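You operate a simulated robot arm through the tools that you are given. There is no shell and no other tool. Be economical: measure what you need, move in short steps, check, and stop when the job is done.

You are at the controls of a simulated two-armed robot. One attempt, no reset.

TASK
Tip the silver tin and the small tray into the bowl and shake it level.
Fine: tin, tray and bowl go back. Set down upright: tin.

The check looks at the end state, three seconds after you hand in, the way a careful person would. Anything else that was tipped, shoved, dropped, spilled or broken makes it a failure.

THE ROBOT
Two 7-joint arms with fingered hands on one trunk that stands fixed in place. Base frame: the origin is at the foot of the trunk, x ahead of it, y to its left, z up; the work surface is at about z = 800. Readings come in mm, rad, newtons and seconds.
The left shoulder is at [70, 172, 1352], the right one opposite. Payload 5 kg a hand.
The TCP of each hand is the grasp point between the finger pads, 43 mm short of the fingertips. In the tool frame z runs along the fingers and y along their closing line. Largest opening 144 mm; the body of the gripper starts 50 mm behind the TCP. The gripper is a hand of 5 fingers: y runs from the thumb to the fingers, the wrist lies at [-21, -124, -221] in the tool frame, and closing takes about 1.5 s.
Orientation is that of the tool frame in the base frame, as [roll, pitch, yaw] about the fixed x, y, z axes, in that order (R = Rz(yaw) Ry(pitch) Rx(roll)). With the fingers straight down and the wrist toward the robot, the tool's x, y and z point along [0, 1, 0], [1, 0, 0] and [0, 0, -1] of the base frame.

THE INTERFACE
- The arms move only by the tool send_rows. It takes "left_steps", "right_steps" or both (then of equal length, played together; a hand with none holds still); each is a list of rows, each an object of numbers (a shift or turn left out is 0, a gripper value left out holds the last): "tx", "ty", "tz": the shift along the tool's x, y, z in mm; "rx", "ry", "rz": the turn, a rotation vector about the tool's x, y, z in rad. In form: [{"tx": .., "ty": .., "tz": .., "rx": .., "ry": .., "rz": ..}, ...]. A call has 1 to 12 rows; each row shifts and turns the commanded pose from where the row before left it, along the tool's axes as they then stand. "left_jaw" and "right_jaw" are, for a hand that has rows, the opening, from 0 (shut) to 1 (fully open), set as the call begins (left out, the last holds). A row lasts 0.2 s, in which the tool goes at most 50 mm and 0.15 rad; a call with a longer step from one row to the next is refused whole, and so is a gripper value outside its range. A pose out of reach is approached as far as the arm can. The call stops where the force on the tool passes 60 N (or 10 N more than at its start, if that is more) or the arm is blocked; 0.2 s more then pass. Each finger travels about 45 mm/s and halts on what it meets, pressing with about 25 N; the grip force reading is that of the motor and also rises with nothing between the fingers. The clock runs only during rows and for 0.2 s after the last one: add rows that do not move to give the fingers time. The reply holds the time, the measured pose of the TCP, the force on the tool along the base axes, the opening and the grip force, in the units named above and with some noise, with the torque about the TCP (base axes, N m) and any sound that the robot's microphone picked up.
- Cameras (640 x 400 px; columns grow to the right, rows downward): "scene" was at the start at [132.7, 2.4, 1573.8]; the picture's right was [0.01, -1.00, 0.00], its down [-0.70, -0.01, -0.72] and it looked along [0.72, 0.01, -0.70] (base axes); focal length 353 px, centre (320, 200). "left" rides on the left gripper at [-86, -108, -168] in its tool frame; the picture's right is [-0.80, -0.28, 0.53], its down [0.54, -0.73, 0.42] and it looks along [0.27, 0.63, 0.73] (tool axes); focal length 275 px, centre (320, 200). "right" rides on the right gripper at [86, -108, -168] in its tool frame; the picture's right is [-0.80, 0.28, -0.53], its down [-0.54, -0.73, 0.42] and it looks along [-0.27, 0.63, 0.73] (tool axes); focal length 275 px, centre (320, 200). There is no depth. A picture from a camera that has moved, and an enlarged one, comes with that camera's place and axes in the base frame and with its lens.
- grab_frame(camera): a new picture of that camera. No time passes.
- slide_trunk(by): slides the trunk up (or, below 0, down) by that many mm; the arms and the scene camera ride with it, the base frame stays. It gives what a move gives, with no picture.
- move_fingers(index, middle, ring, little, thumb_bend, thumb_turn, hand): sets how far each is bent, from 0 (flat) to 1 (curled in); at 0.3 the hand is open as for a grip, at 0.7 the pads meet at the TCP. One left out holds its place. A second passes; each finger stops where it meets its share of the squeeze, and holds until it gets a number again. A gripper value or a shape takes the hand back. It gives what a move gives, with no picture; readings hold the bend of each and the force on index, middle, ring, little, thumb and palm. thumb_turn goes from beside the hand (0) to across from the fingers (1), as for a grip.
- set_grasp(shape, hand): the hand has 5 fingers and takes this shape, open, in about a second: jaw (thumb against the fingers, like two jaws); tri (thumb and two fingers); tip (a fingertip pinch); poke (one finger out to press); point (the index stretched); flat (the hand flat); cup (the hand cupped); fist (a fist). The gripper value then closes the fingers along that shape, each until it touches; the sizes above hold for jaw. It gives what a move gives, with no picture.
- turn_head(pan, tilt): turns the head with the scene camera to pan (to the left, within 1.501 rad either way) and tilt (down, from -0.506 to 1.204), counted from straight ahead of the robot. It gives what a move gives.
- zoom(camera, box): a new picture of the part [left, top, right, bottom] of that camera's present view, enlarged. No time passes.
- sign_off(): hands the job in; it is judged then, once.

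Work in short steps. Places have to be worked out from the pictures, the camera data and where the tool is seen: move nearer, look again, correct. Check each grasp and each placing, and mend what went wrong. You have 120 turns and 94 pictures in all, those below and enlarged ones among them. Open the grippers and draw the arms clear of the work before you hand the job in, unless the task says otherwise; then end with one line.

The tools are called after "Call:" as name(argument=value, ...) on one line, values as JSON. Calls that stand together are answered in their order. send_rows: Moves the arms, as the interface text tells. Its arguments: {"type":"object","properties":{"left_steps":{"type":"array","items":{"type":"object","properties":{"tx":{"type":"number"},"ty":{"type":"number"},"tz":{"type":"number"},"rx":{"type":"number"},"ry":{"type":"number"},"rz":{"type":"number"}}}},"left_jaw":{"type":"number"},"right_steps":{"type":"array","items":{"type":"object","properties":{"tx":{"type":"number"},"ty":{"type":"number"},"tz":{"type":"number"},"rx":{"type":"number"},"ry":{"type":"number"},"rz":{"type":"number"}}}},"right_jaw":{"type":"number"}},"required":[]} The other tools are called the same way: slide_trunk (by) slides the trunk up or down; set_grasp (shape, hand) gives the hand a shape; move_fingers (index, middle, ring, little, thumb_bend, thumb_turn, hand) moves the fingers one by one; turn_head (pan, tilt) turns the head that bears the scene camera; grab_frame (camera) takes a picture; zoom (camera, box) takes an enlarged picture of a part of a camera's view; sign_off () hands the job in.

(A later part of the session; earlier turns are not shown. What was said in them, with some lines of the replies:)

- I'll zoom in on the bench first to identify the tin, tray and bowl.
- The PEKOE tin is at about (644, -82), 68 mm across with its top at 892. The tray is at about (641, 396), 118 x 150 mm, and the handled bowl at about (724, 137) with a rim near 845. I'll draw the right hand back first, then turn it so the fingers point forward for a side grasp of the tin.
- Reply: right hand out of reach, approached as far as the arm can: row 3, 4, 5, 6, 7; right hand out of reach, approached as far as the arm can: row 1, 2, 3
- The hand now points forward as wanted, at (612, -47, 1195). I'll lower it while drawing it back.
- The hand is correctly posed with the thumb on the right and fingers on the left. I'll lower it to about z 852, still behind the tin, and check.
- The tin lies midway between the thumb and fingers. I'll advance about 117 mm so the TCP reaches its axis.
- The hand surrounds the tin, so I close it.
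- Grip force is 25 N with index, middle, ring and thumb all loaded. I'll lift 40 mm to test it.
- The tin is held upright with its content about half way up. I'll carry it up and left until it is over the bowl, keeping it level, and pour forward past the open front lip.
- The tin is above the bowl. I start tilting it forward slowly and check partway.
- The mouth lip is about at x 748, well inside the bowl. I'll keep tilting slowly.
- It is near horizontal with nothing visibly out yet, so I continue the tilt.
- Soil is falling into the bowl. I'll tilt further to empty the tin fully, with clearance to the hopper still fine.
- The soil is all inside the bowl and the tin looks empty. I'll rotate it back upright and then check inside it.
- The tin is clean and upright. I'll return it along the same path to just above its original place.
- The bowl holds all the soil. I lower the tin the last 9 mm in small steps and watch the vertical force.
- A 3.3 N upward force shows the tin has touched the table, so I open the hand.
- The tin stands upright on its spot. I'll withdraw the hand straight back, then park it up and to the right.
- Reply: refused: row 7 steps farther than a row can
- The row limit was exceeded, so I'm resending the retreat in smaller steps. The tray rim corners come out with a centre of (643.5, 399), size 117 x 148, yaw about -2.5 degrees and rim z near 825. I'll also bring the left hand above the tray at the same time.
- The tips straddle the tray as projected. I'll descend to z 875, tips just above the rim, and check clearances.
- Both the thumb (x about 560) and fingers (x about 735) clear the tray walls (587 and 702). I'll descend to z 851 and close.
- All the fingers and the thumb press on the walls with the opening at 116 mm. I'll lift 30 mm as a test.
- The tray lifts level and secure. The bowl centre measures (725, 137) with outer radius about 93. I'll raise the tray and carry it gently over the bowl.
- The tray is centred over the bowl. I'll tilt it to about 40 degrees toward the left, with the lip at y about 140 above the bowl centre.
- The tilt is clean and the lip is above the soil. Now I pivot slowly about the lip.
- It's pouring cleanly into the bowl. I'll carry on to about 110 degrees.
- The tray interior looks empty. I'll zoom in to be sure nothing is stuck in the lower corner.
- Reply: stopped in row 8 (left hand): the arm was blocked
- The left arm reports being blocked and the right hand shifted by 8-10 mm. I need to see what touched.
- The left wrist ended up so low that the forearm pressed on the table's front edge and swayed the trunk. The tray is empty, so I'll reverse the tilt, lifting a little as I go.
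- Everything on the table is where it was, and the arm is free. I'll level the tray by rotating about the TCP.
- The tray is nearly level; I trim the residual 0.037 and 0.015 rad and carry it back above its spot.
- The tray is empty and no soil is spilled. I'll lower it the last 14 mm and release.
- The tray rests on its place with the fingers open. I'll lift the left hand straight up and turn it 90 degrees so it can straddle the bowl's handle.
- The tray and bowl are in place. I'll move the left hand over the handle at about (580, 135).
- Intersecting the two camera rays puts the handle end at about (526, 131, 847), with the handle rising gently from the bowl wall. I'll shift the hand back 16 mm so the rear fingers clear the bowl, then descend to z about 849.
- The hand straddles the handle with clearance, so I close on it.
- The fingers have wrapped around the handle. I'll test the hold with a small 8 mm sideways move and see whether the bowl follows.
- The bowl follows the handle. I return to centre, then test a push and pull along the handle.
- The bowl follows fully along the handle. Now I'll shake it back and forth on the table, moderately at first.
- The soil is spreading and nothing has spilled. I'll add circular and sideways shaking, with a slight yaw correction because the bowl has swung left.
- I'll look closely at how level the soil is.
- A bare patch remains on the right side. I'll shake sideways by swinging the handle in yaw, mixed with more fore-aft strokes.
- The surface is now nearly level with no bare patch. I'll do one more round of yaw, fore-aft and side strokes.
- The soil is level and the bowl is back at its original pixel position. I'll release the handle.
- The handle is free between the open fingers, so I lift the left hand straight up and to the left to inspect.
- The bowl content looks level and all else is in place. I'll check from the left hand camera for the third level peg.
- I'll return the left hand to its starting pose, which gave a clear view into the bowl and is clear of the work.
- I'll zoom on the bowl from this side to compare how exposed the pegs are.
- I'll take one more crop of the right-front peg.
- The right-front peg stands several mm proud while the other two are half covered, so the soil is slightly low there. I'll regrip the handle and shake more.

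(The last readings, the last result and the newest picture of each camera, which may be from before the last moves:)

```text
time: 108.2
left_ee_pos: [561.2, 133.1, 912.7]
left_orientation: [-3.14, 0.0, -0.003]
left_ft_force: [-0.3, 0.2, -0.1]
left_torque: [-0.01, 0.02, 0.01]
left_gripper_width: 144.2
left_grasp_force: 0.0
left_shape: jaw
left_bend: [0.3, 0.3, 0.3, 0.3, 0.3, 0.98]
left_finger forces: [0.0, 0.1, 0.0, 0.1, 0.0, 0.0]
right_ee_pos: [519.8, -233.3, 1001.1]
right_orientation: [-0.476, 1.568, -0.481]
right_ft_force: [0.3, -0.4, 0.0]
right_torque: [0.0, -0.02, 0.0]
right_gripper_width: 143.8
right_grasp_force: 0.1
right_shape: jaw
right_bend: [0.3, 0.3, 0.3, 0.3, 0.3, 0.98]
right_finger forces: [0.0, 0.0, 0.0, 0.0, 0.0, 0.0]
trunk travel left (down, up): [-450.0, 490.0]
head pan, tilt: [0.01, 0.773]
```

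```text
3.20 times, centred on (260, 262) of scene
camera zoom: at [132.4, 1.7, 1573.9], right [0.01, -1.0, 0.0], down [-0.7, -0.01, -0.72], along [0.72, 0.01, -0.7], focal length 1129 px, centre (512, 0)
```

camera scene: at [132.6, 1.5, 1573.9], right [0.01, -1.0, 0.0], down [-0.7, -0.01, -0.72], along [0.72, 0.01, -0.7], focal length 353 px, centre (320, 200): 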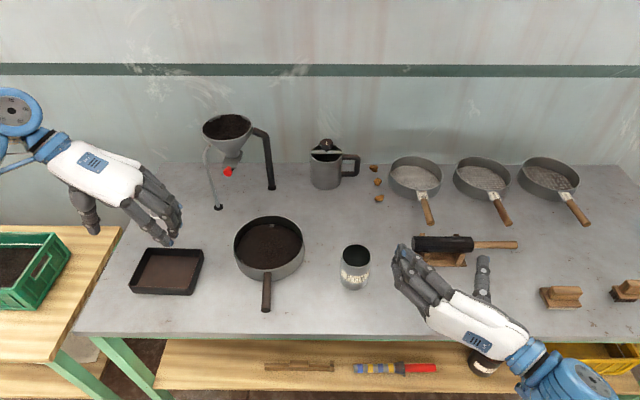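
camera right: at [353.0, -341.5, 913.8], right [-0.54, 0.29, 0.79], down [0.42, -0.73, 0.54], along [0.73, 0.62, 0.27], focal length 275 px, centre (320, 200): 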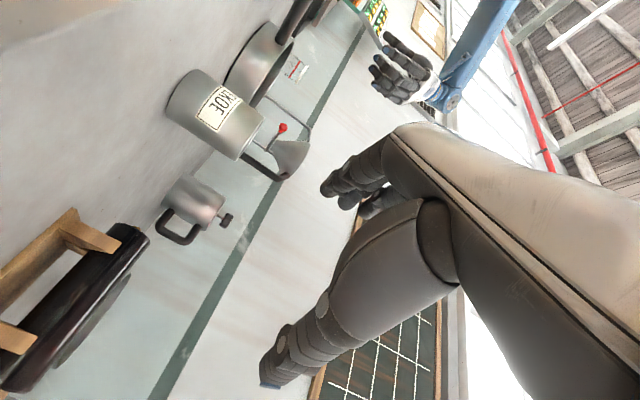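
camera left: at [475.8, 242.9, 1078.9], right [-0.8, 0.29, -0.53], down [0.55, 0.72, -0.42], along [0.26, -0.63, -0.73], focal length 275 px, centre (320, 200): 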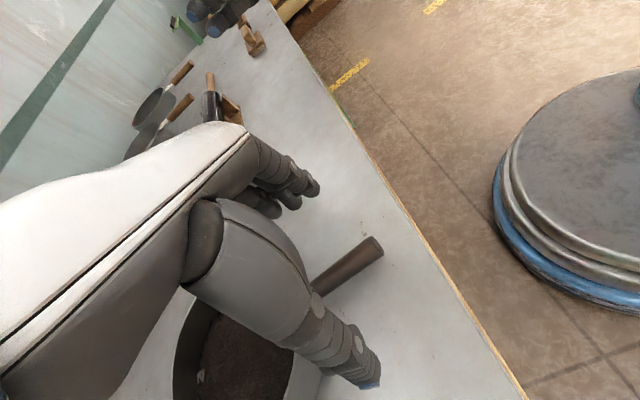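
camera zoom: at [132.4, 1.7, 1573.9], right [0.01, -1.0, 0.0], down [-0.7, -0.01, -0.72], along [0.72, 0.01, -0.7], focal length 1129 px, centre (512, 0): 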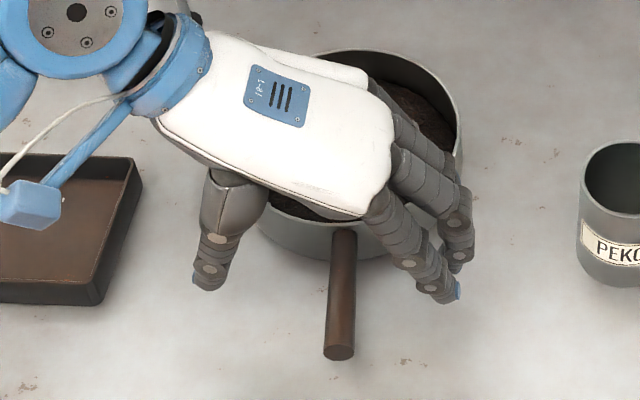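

Same alignment as before, so I descend, close, and begin shaking.

Call:
send_rows(left_steps=[{"tz": 20}, {"tz": 20}, {"tz": 15}, {"tz": 8}, {}])

Call:
send_rows(left_steps=[{}, {}, {}, {}, {}, {}, {}, {}, {}, {}], left_jaw=0)

Call:
send_rows(left_steps=[{"tx": 15}, {"tx": -35}, {"tx": 40}, {"tx": -40}, {"tx": 40}, {"tx": -40}, {"tx": 40}, {"tx": -40}, {"tx": 40}, {"tx": -40}, {"tx": 40}, {"tx": -20}])

Call:
send_rows(left_steps=[{"rz": 0.07}, {"rz": -0.14}, {"rz": 0.14}, {"rz": -0.14}, {"rz": 0.14}, {"rz": -0.14}, {"rz": 0.14}, {"rz": -0.14}, {"rz": 0.14}, {"rz": -0.14}, {"rz": 0.07}, {}])

Call:
send_rows(left_steps=[{"tx": 20}, {"tx": -40, "rz": 0.1}, {"tx": 40, "rz": -0.1}, {"tx": -40, "rz": 0.1}, {"tx": 40, "rz": -0.1}, {"tx": -40, "rz": -0.1}, {"tx": 40, "rz": 0.1}, {"tx": -40, "rz": -0.1}, {"tx": 40, "rz": 0.1}, {"tx": -20}, {}])

Call:
zoom(camera="scene", box=[200, 190, 340, 300])

```text
time: 109.4
left_ee_pos: [560.8, 133.2, 849.5]
left_orientation: [3.141, 0.001, -0.003]
left_ft_force: [-0.7, -0.4, -0.2]
left_torque: [0.02, -0.03, 0.02]
left_gripper_width: 144.1
left_grasp_force: 0.0
left_shape: jaw
left_bend: [0.3, 0.3, 0.3, 0.3, 0.3, 0.98]
left_finger forces: [0.1, 0.1, 0.0, 0.1, 0.0, 0.0]
right_ee_pos: [520.2, -233.8, 1001.2]
right_orientation: [0.218, 1.567, 0.213]
right_ft_force: [0.2, 0.1, 0.3]
right_torque: [-0.03, -0.02, -0.03]
right_gripper_width: 143.7
right_grasp_force: 0.0
right_shape: jaw
right_bend: [0.3, 0.3, 0.3, 0.3, 0.3, 0.98]
right_finger forces: [0.0, 0.0, 0.1, 0.0, 0.0, 0.0]
trunk travel left (down, up): [-450.0, 490.0]
head pan, tilt: [0.01, 0.773]
```

```text
time: 111.6
left_ee_pos: [561.2, 134.3, 850.0]
left_orientation: [3.14, 0.002, -0.004]
left_ft_force: [0.5, -0.2, 0.5]
left_torque: [-0.05, 0.02, -0.13]
left_gripper_width: 0.0
left_grasp_force: 25.4
left_shape: jaw
left_bend: [0.71, 0.7, 0.7, 0.57, 0.72, 1.0]
left_finger forces: [7.7, 0.0, 2.3, 1.5, 21.1, 0.0]
right_ee_pos: [520.1, -232.5, 1000.5]
right_orientation: [0.46, 1.568, 0.454]
right_ft_force: [0.3, -0.2, -0.1]
right_torque: [-0.02, 0.0, 0.04]
right_gripper_width: 143.6
right_grasp_force: 0.0
right_shape: jaw
right_bend: [0.3, 0.3, 0.3, 0.3, 0.3, 0.98]
right_finger forces: [0.0, 0.0, 0.1, 0.0, 0.0, 0.0]
trunk travel left (down, up): [-450.0, 490.0]
head pan, tilt: [0.01, 0.773]
```

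```text
time: 114.2
left_ee_pos: [560.7, 133.5, 850.7]
left_orientation: [3.141, 0.0, -0.003]
left_ft_force: [0.0, 0.0, -0.3]
left_torque: [-0.03, 0.07, -0.01]
left_gripper_width: 0.1
left_grasp_force: 24.9
left_shape: jaw
left_bend: [0.71, 0.7, 0.7, 0.7, 0.72, 1.0]
left_finger forces: [8.5, 0.0, 3.6, 1.7, 20.6, 0.0]
right_ee_pos: [519.9, -232.6, 1001.1]
right_orientation: [-0.486, 1.565, -0.491]
right_ft_force: [-0.8, -0.4, 0.1]
right_torque: [0.01, 0.03, 0.02]
right_gripper_width: 143.8
right_grasp_force: 0.1
right_shape: jaw
right_bend: [0.3, 0.3, 0.3, 0.3, 0.3, 0.98]
right_finger forces: [0.0, 0.1, 0.0, 0.0, 0.1, 0.1]
trunk travel left (down, up): [-450.0, 490.0]
head pan, tilt: [0.01, 0.773]
```

```text
time: 116.8
left_ee_pos: [561.9, 133.0, 851.2]
left_orientation: [-3.141, 0.002, -0.004]
left_ft_force: [0.3, 0.8, -0.3]
left_torque: [-0.01, 0.08, 0.08]
left_gripper_width: 0.4
left_grasp_force: 24.8
left_shape: jaw
left_bend: [0.71, 0.7, 0.7, 0.7, 0.73, 1.0]
left_finger forces: [9.5, 0.1, 2.0, 0.8, 20.5, 0.0]
right_ee_pos: [520.6, -233.3, 1000.3]
right_orientation: [-0.094, 1.566, -0.099]
right_ft_force: [0.1, 0.5, 0.5]
right_torque: [0.03, 0.01, -0.01]
right_gripper_width: 144.2
right_grasp_force: 0.0
right_shape: jaw
right_bend: [0.3, 0.3, 0.3, 0.3, 0.3, 0.98]
right_finger forces: [0.1, 0.1, 0.0, 0.1, 0.0, 0.0]
trunk travel left (down, up): [-450.0, 490.0]
head pan, tilt: [0.01, 0.773]
```

```text
time: 119.2
left_ee_pos: [560.4, 132.2, 850.1]
left_orientation: [-3.141, 0.003, -0.003]
left_ft_force: [-0.6, -0.2, -0.2]
left_torque: [0.01, 0.0, 0.01]
left_gripper_width: 0.1
left_grasp_force: 25.8
left_shape: jaw
left_bend: [0.71, 0.7, 0.7, 0.7, 0.73, 1.0]
left_finger forces: [7.6, 0.1, 1.9, 2.1, 20.4, 0.0]
right_ee_pos: [520.3, -233.0, 1000.9]
right_orientation: [0.253, 1.567, 0.247]
right_ft_force: [-0.1, 0.6, 0.1]
right_torque: [-0.03, -0.02, 0.01]
right_gripper_width: 143.9
right_grasp_force: 0.2
right_shape: jaw
right_bend: [0.3, 0.3, 0.3, 0.3, 0.3, 0.98]
right_finger forces: [0.0, 0.0, 0.0, 0.1, 0.0, 0.1]
trunk travel left (down, up): [-450.0, 490.0]
head pan, tilt: [0.01, 0.773]
```

```text
3.64 times, centred on (270, 245) of scene
camera zoom: at [131.7, 2.3, 1573.9], right [0.01, -1.0, 0.0], down [-0.7, -0.01, -0.72], along [0.72, 0.01, -0.7], focal length 1283 px, centre (502, 36)
```

zoom: 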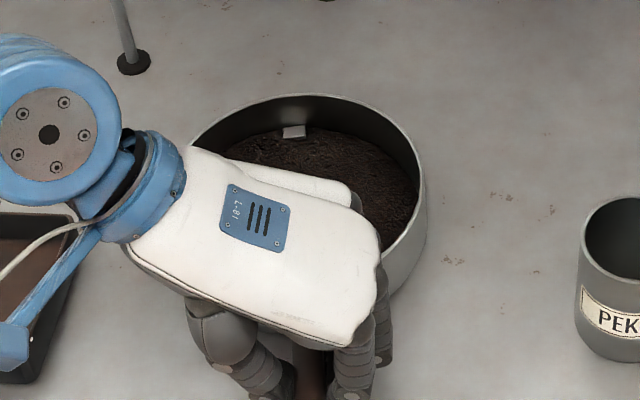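

Still progressing with nothing spilled. I'll do another round with swirling and decaying strokes, swinging the bowl back to the right.

Call:
send_rows(left_steps=[{"rz": 0.12}, {"rz": -0.13}, {"rz": 0.13}, {"rz": -0.12}, {"rz": 0.12}, {"rz": -0.1}, {"rz": 0.1}, {"rz": -0.08}, {"rz": 0.08}, {"rz": -0.05}, {"rz": 0.02}, {}])

Call:
send_rows(left_steps=[{"tx": 20}, {"tx": -40}, {"tx": 38}, {"tx": -36}, {"tx": 34}, {"tx": -32}, {"tx": 28}, {"tx": -24}, {"tx": 20}, {"tx": -15}, {"tx": 10}, {"tx": -3}])

Call:
send_rows(left_steps=[{"ty": 15}, {"ty": -30}, {"ty": 30}, {"ty": -30}, {"ty": 30}, {"ty": -30}, {"ty": 28}, {"ty": -24}, {"ty": 20}, {"ty": -15}, {"ty": 6}, {}])

Call:
zoom(camera="scene", box=[200, 190, 340, 300])

```text
time: 121.8
left_ee_pos: [560.4, 132.8, 849.1]
left_orientation: [-3.141, 0.002, -0.095]
left_ft_force: [0.6, -0.3, -1.6]
left_torque: [0.01, 0.02, 0.06]
left_gripper_width: 0.0
left_grasp_force: 24.6
left_shape: jaw
left_bend: [0.71, 0.7, 0.7, 0.7, 0.73, 1.0]
left_finger forces: [7.5, 0.0, 1.4, 1.4, 20.2, 0.0]
right_ee_pos: [520.2, -233.5, 1001.5]
right_orientation: [-0.243, 1.568, -0.249]
right_ft_force: [0.8, 0.1, -0.5]
right_torque: [0.01, 0.0, -0.03]
right_gripper_width: 144.0
right_grasp_force: 0.0
right_shape: jaw
right_bend: [0.3, 0.3, 0.3, 0.3, 0.3, 0.98]
right_finger forces: [0.0, 0.0, 0.0, 0.0, 0.0, 0.1]
trunk travel left (down, up): [-450.0, 490.0]
head pan, tilt: [0.01, 0.773]
```

```text
time: 124.4
left_ee_pos: [561.1, 132.2, 848.9]
left_orientation: [-3.141, 0.003, -0.094]
left_ft_force: [0.5, 0.7, -1.6]
left_torque: [0.0, -0.01, 0.02]
left_gripper_width: 0.0
left_grasp_force: 25.4
left_shape: jaw
left_bend: [0.71, 0.7, 0.7, 0.7, 0.73, 1.0]
left_finger forces: [6.7, 0.0, 1.2, 2.0, 20.5, 0.1]
right_ee_pos: [521.9, -232.5, 1001.1]
right_orientation: [0.106, 1.567, 0.099]
right_ft_force: [1.0, -0.5, -0.4]
right_torque: [-0.04, -0.01, -0.01]
right_gripper_width: 143.6
right_grasp_force: 0.1
right_shape: jaw
right_bend: [0.3, 0.3, 0.3, 0.3, 0.3, 0.98]
right_finger forces: [0.0, 0.0, 0.0, 0.0, 0.0, 0.1]
trunk travel left (down, up): [-450.0, 490.0]
head pan, tilt: [0.01, 0.773]
```

```text
time: 127.0
left_ee_pos: [561.4, 131.6, 848.3]
left_orientation: [3.141, 0.001, -0.094]
left_ft_force: [0.7, -0.1, -2.3]
left_torque: [0.0, -0.01, 0.06]
left_gripper_width: 0.0
left_grasp_force: 25.4
left_shape: jaw
left_bend: [0.71, 0.7, 0.7, 0.7, 0.73, 1.0]
left_finger forces: [6.5, 0.0, 0.7, 1.7, 0.1, 0.0]
right_ee_pos: [520.5, -232.9, 1000.9]
right_orientation: [0.243, 1.567, 0.239]
right_ft_force: [0.4, -0.2, 0.0]
right_torque: [0.0, 0.04, 0.01]
right_gripper_width: 143.8
right_grasp_force: 0.1
right_shape: jaw
right_bend: [0.3, 0.3, 0.3, 0.3, 0.3, 0.98]
right_finger forces: [0.1, 0.0, 0.1, 0.1, 0.0, 0.0]
trunk travel left (down, up): [-450.0, 490.0]
head pan, tilt: [0.01, 0.773]
```

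```text
3.64 times, centred on (270, 245) of scene
camera zoom: at [132.5, 1.9, 1573.8], right [0.01, -1.0, 0.0], down [-0.7, -0.01, -0.72], along [0.72, 0.01, -0.7], focal length 1283 px, centre (502, 36)
```

zoom: 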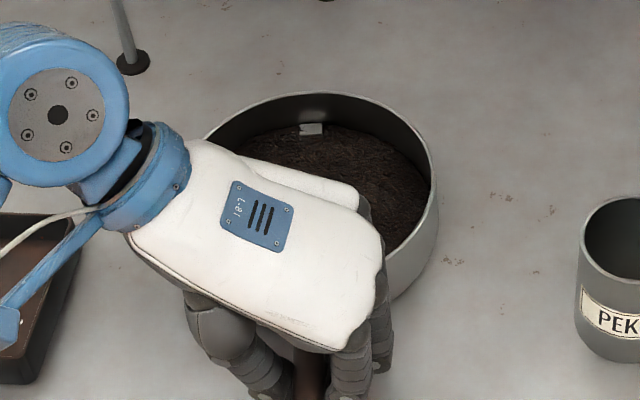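

The hand carries about 2 N of the handle. I'll lower it 3 mm so the bowl sits flat, do a few final strokes, then release.

Call:
send_rows(left_steps=[{"tz": 3}, {"tx": 15}, {"tx": -30}, {"tx": 30}, {"tx": -30}, {"tx": 30, "rz": 0.08}, {"tx": -30, "rz": -0.1}, {"tx": 26, "rz": 0.1}, {"tx": -20, "rz": -0.1}, {"tx": 14, "rz": 0.05}, {"tx": -5}, {}])

Call:
send_rows(left_steps=[{}, {}, {}, {}, {}, {}, {}, {}, {}], left_jaw=1)

Call:
zoom(camera="scene", box=[180, 190, 340, 315])

```text
time: 129.6
left_ee_pos: [558.6, 136.9, 846.7]
left_orientation: [-3.141, 0.0, -0.124]
left_ft_force: [-1.1, -0.1, -1.4]
left_torque: [-0.02, 0.06, 0.03]
left_gripper_width: 0.0
left_grasp_force: 24.9
left_shape: jaw
left_bend: [0.71, 0.7, 0.7, 0.7, 0.73, 1.0]
left_finger forces: [5.7, 0.0, 0.4, 1.4, 0.0, 0.1]
right_ee_pos: [520.9, -233.2, 1000.7]
right_orientation: [-0.265, 1.567, -0.271]
right_ft_force: [-0.2, 0.8, 0.6]
right_torque: [0.01, 0.02, -0.03]
right_gripper_width: 144.0
right_grasp_force: 0.1
right_shape: jaw
right_bend: [0.3, 0.3, 0.3, 0.3, 0.3, 0.98]
right_finger forces: [0.0, 0.0, 0.1, 0.1, 0.0, 0.0]
trunk travel left (down, up): [-450.0, 490.0]
head pan, tilt: [0.01, 0.773]
```

```text
time: 131.6
left_ee_pos: [559.8, 138.2, 847.9]
left_orientation: [-3.141, -0.001, -0.122]
left_ft_force: [-0.1, -0.2, -0.5]
left_torque: [0.02, 0.03, -0.01]
left_gripper_width: 143.5
left_grasp_force: 0.0
left_shape: jaw
left_bend: [0.3, 0.3, 0.3, 0.3, 0.3, 0.98]
left_finger forces: [0.0, 0.0, 0.0, 0.1, 0.1, 0.0]
right_ee_pos: [520.1, -233.7, 1001.8]
right_orientation: [0.318, 1.568, 0.312]
right_ft_force: [-0.1, 0.0, -0.6]
right_torque: [0.0, 0.01, -0.03]
right_gripper_width: 144.0
right_grasp_force: 0.1
right_shape: jaw
right_bend: [0.3, 0.3, 0.3, 0.3, 0.3, 0.98]
right_finger forces: [0.1, 0.0, 0.0, 0.0, 0.0, 0.0]
trunk travel left (down, up): [-450.0, 490.0]
head pan, tilt: [0.01, 0.773]
```

```text
3.20 times, centred on (260, 252) of scene
camera zoom: at [132.4, 2.2, 1573.9], right [0.01, -1.0, 0.0], down [-0.7, -0.01, -0.72], along [0.72, 0.01, -0.7], focal length 1129 px, centre (512, 32)
```

zoom: 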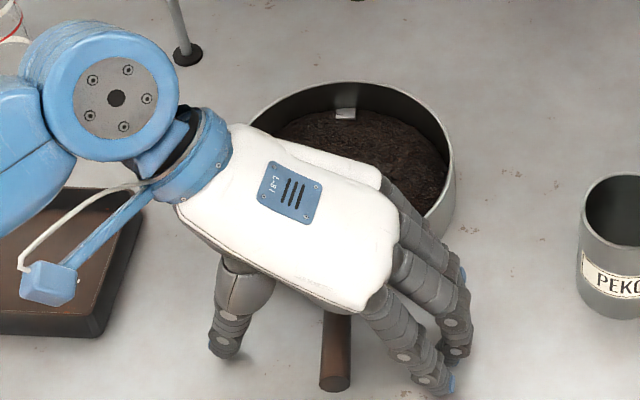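

The handle is free again. I'll lift off, return the left hand to its starting pose, and look at the soil.

Call:
send_rows(left_steps=[{"tz": -15}, {"tz": -30}, {"tz": -40}, {"tz": -45}, {"tz": -45}, {"tz": -20, "ty": -40}, {"ty": -45}, {"ty": -45}, {"ty": -45}, {"ty": -45}, {"ty": -45}, {}])

Call:
send_rows(left_steps=[{"tz": -11, "rz": -0.142}, {"tz": -11, "rz": -0.142}, {"tz": -11, "rz": -0.142}, {"tz": -11, "rz": -0.142}, {"tz": -11, "rz": -0.142}, {"tz": -11, "rz": -0.142}, {"tz": -11, "rz": -0.142}, {"tz": -11, "rz": -0.142}, {"tz": -11, "rz": -0.142}, {"tz": -11, "rz": -0.142}, {"tz": -11, "rz": -0.142}, {"tz": -11, "rz": -0.142}])

Call:
zoom(camera="left", box=[450, 100, 610, 220])

Call:
zoom(camera="scene", box=[220, 200, 320, 280])

```text
time: 134.2
left_ee_pos: [596.3, 398.7, 1042.6]
left_orientation: [3.142, 0.002, -0.123]
left_ft_force: [-0.4, 0.6, -0.8]
left_torque: [0.01, 0.0, -0.01]
left_gripper_width: 144.0
left_grasp_force: 0.1
left_shape: jaw
left_bend: [0.3, 0.3, 0.3, 0.3, 0.3, 0.98]
left_finger forces: [0.0, 0.0, 0.1, 0.0, 0.1, 0.0]
right_ee_pos: [521.3, -232.5, 1000.1]
right_orientation: [0.16, 1.567, 0.154]
right_ft_force: [0.4, -0.1, 0.1]
right_torque: [0.0, -0.04, 0.01]
right_gripper_width: 144.0
right_grasp_force: 0.1
right_shape: jaw
right_bend: [0.3, 0.3, 0.3, 0.3, 0.3, 0.98]
right_finger forces: [0.1, 0.0, 0.0, 0.0, 0.0, 0.0]
trunk travel left (down, up): [-450.0, 490.0]
head pan, tilt: [0.01, 0.773]
```

```text
time: 136.8
left_ee_pos: [593.7, 401.7, 1174.7]
left_orientation: [-3.141, 0.0, 1.581]
left_ft_force: [-0.6, -0.3, 0.1]
left_torque: [0.01, 0.01, -0.01]
left_gripper_width: 144.2
left_grasp_force: 0.1
left_shape: jaw
left_bend: [0.3, 0.3, 0.3, 0.3, 0.3, 0.98]
left_finger forces: [0.0, 0.0, 0.0, 0.0, 0.1, 0.0]
right_ee_pos: [521.6, -232.5, 1000.2]
right_orientation: [0.019, 1.569, 0.012]
right_ft_force: [0.5, 0.3, 0.1]
right_torque: [-0.02, 0.0, 0.02]
right_gripper_width: 143.9
right_grasp_force: 0.0
right_shape: jaw
right_bend: [0.3, 0.3, 0.3, 0.3, 0.3, 0.98]
right_finger forces: [0.0, 0.0, 0.0, 0.0, 0.1, 0.0]
trunk travel left (down, up): [-450.0, 490.0]
head pan, tilt: [0.01, 0.773]
```

```text
3.33 times, centred on (530, 160) of left
camera zoom: at [487.6, 314.0, 1340.9], right [-0.27, -0.8, -0.53], down [-0.73, 0.53, -0.42], along [0.62, 0.28, -0.73], focal length 918 px, centre (-380, 333)
```

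zoom: 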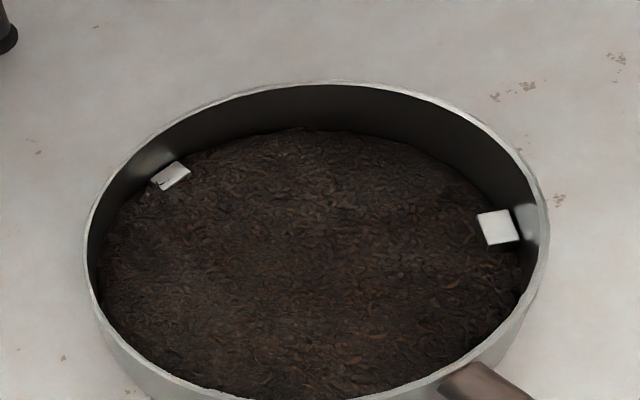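

```text
5.00 times, centred on (270, 240) of scene
camera zoom: at [132.8, 1.8, 1573.8], right [0.01, -1.0, 0.0], down [-0.7, -0.01, -0.72], along [0.72, 0.01, -0.7], focal length 1764 px, centre (570, 0)
```

zoom: 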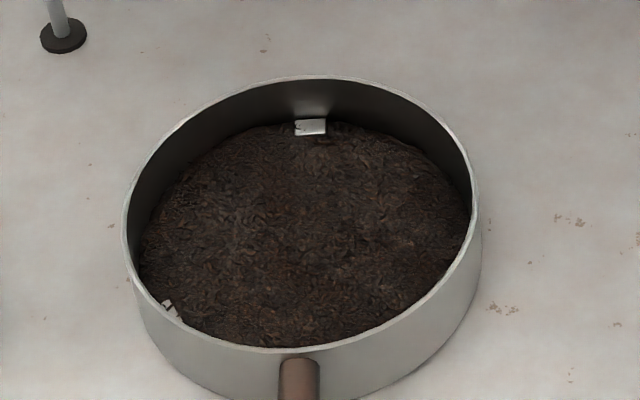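

All three pegs now show at the surface, so the soil is level to within a few mm. I'll raise the right hand a bit further clear and take a final look.

Call:
send_rows(right_steps=[{"tx": -40}, {"tx": -40}, {"tx": -30, "ty": -30}, {"ty": -40}, {}])

Call:
grab_frame(camera="scene")

```text
time: 138.0
left_ee_pos: [595.3, 402.5, 1175.4]
left_orientation: [-3.141, 0.0, 1.581]
left_ft_force: [0.9, -0.3, 0.2]
left_torque: [-0.01, -0.01, -0.01]
left_gripper_width: 143.9
left_grasp_force: 0.1
left_shape: jaw
left_bend: [0.3, 0.3, 0.3, 0.3, 0.3, 0.98]
left_finger forces: [0.0, 0.1, 0.0, 0.0, 0.0, 0.0]
right_ee_pos: [524.4, -302.9, 1108.8]
right_orientation: [-0.22, 1.567, -0.224]
right_ft_force: [0.6, 0.1, 0.3]
right_torque: [-0.01, 0.01, 0.0]
right_gripper_width: 143.9
right_grasp_force: 0.2
right_shape: jaw
right_bend: [0.3, 0.3, 0.3, 0.3, 0.3, 0.98]
right_finger forces: [0.0, 0.0, 0.1, 0.1, 0.0, 0.1]
right hand out of reach, approached as far as the arm can: row 3
trunk travel left (down, up): [-450.0, 490.0]
head pan, tilt: [0.01, 0.773]
```

```text
6 pictures are left
camera scene: at [133.1, 3.1, 1573.8], right [0.01, -1.0, 0.0], down [-0.7, -0.01, -0.72], along [0.72, 0.01, -0.7], focal length 353 px, centre (320, 200)
```

scene: 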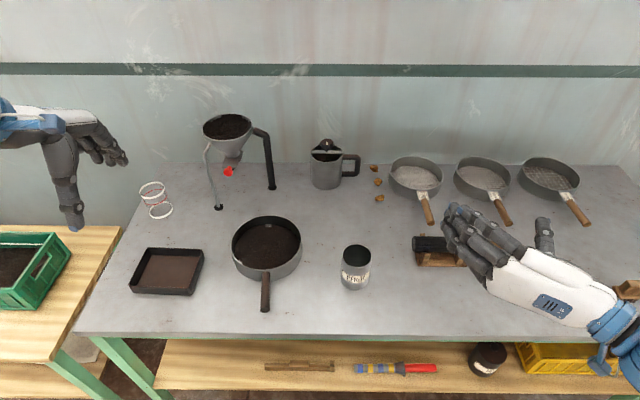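

The tin stands upright, the tray and bowl are back, the soil is level, and the hands are open and clear. I'm handing in.

Call:
sign_off()

```text
The job is handed in.
```

The tin and the tray are both emptied into the bowl with nothing spilled, and the soil is shaken level to within a few mm. Tin (upright), tray and bowl are back in their places.
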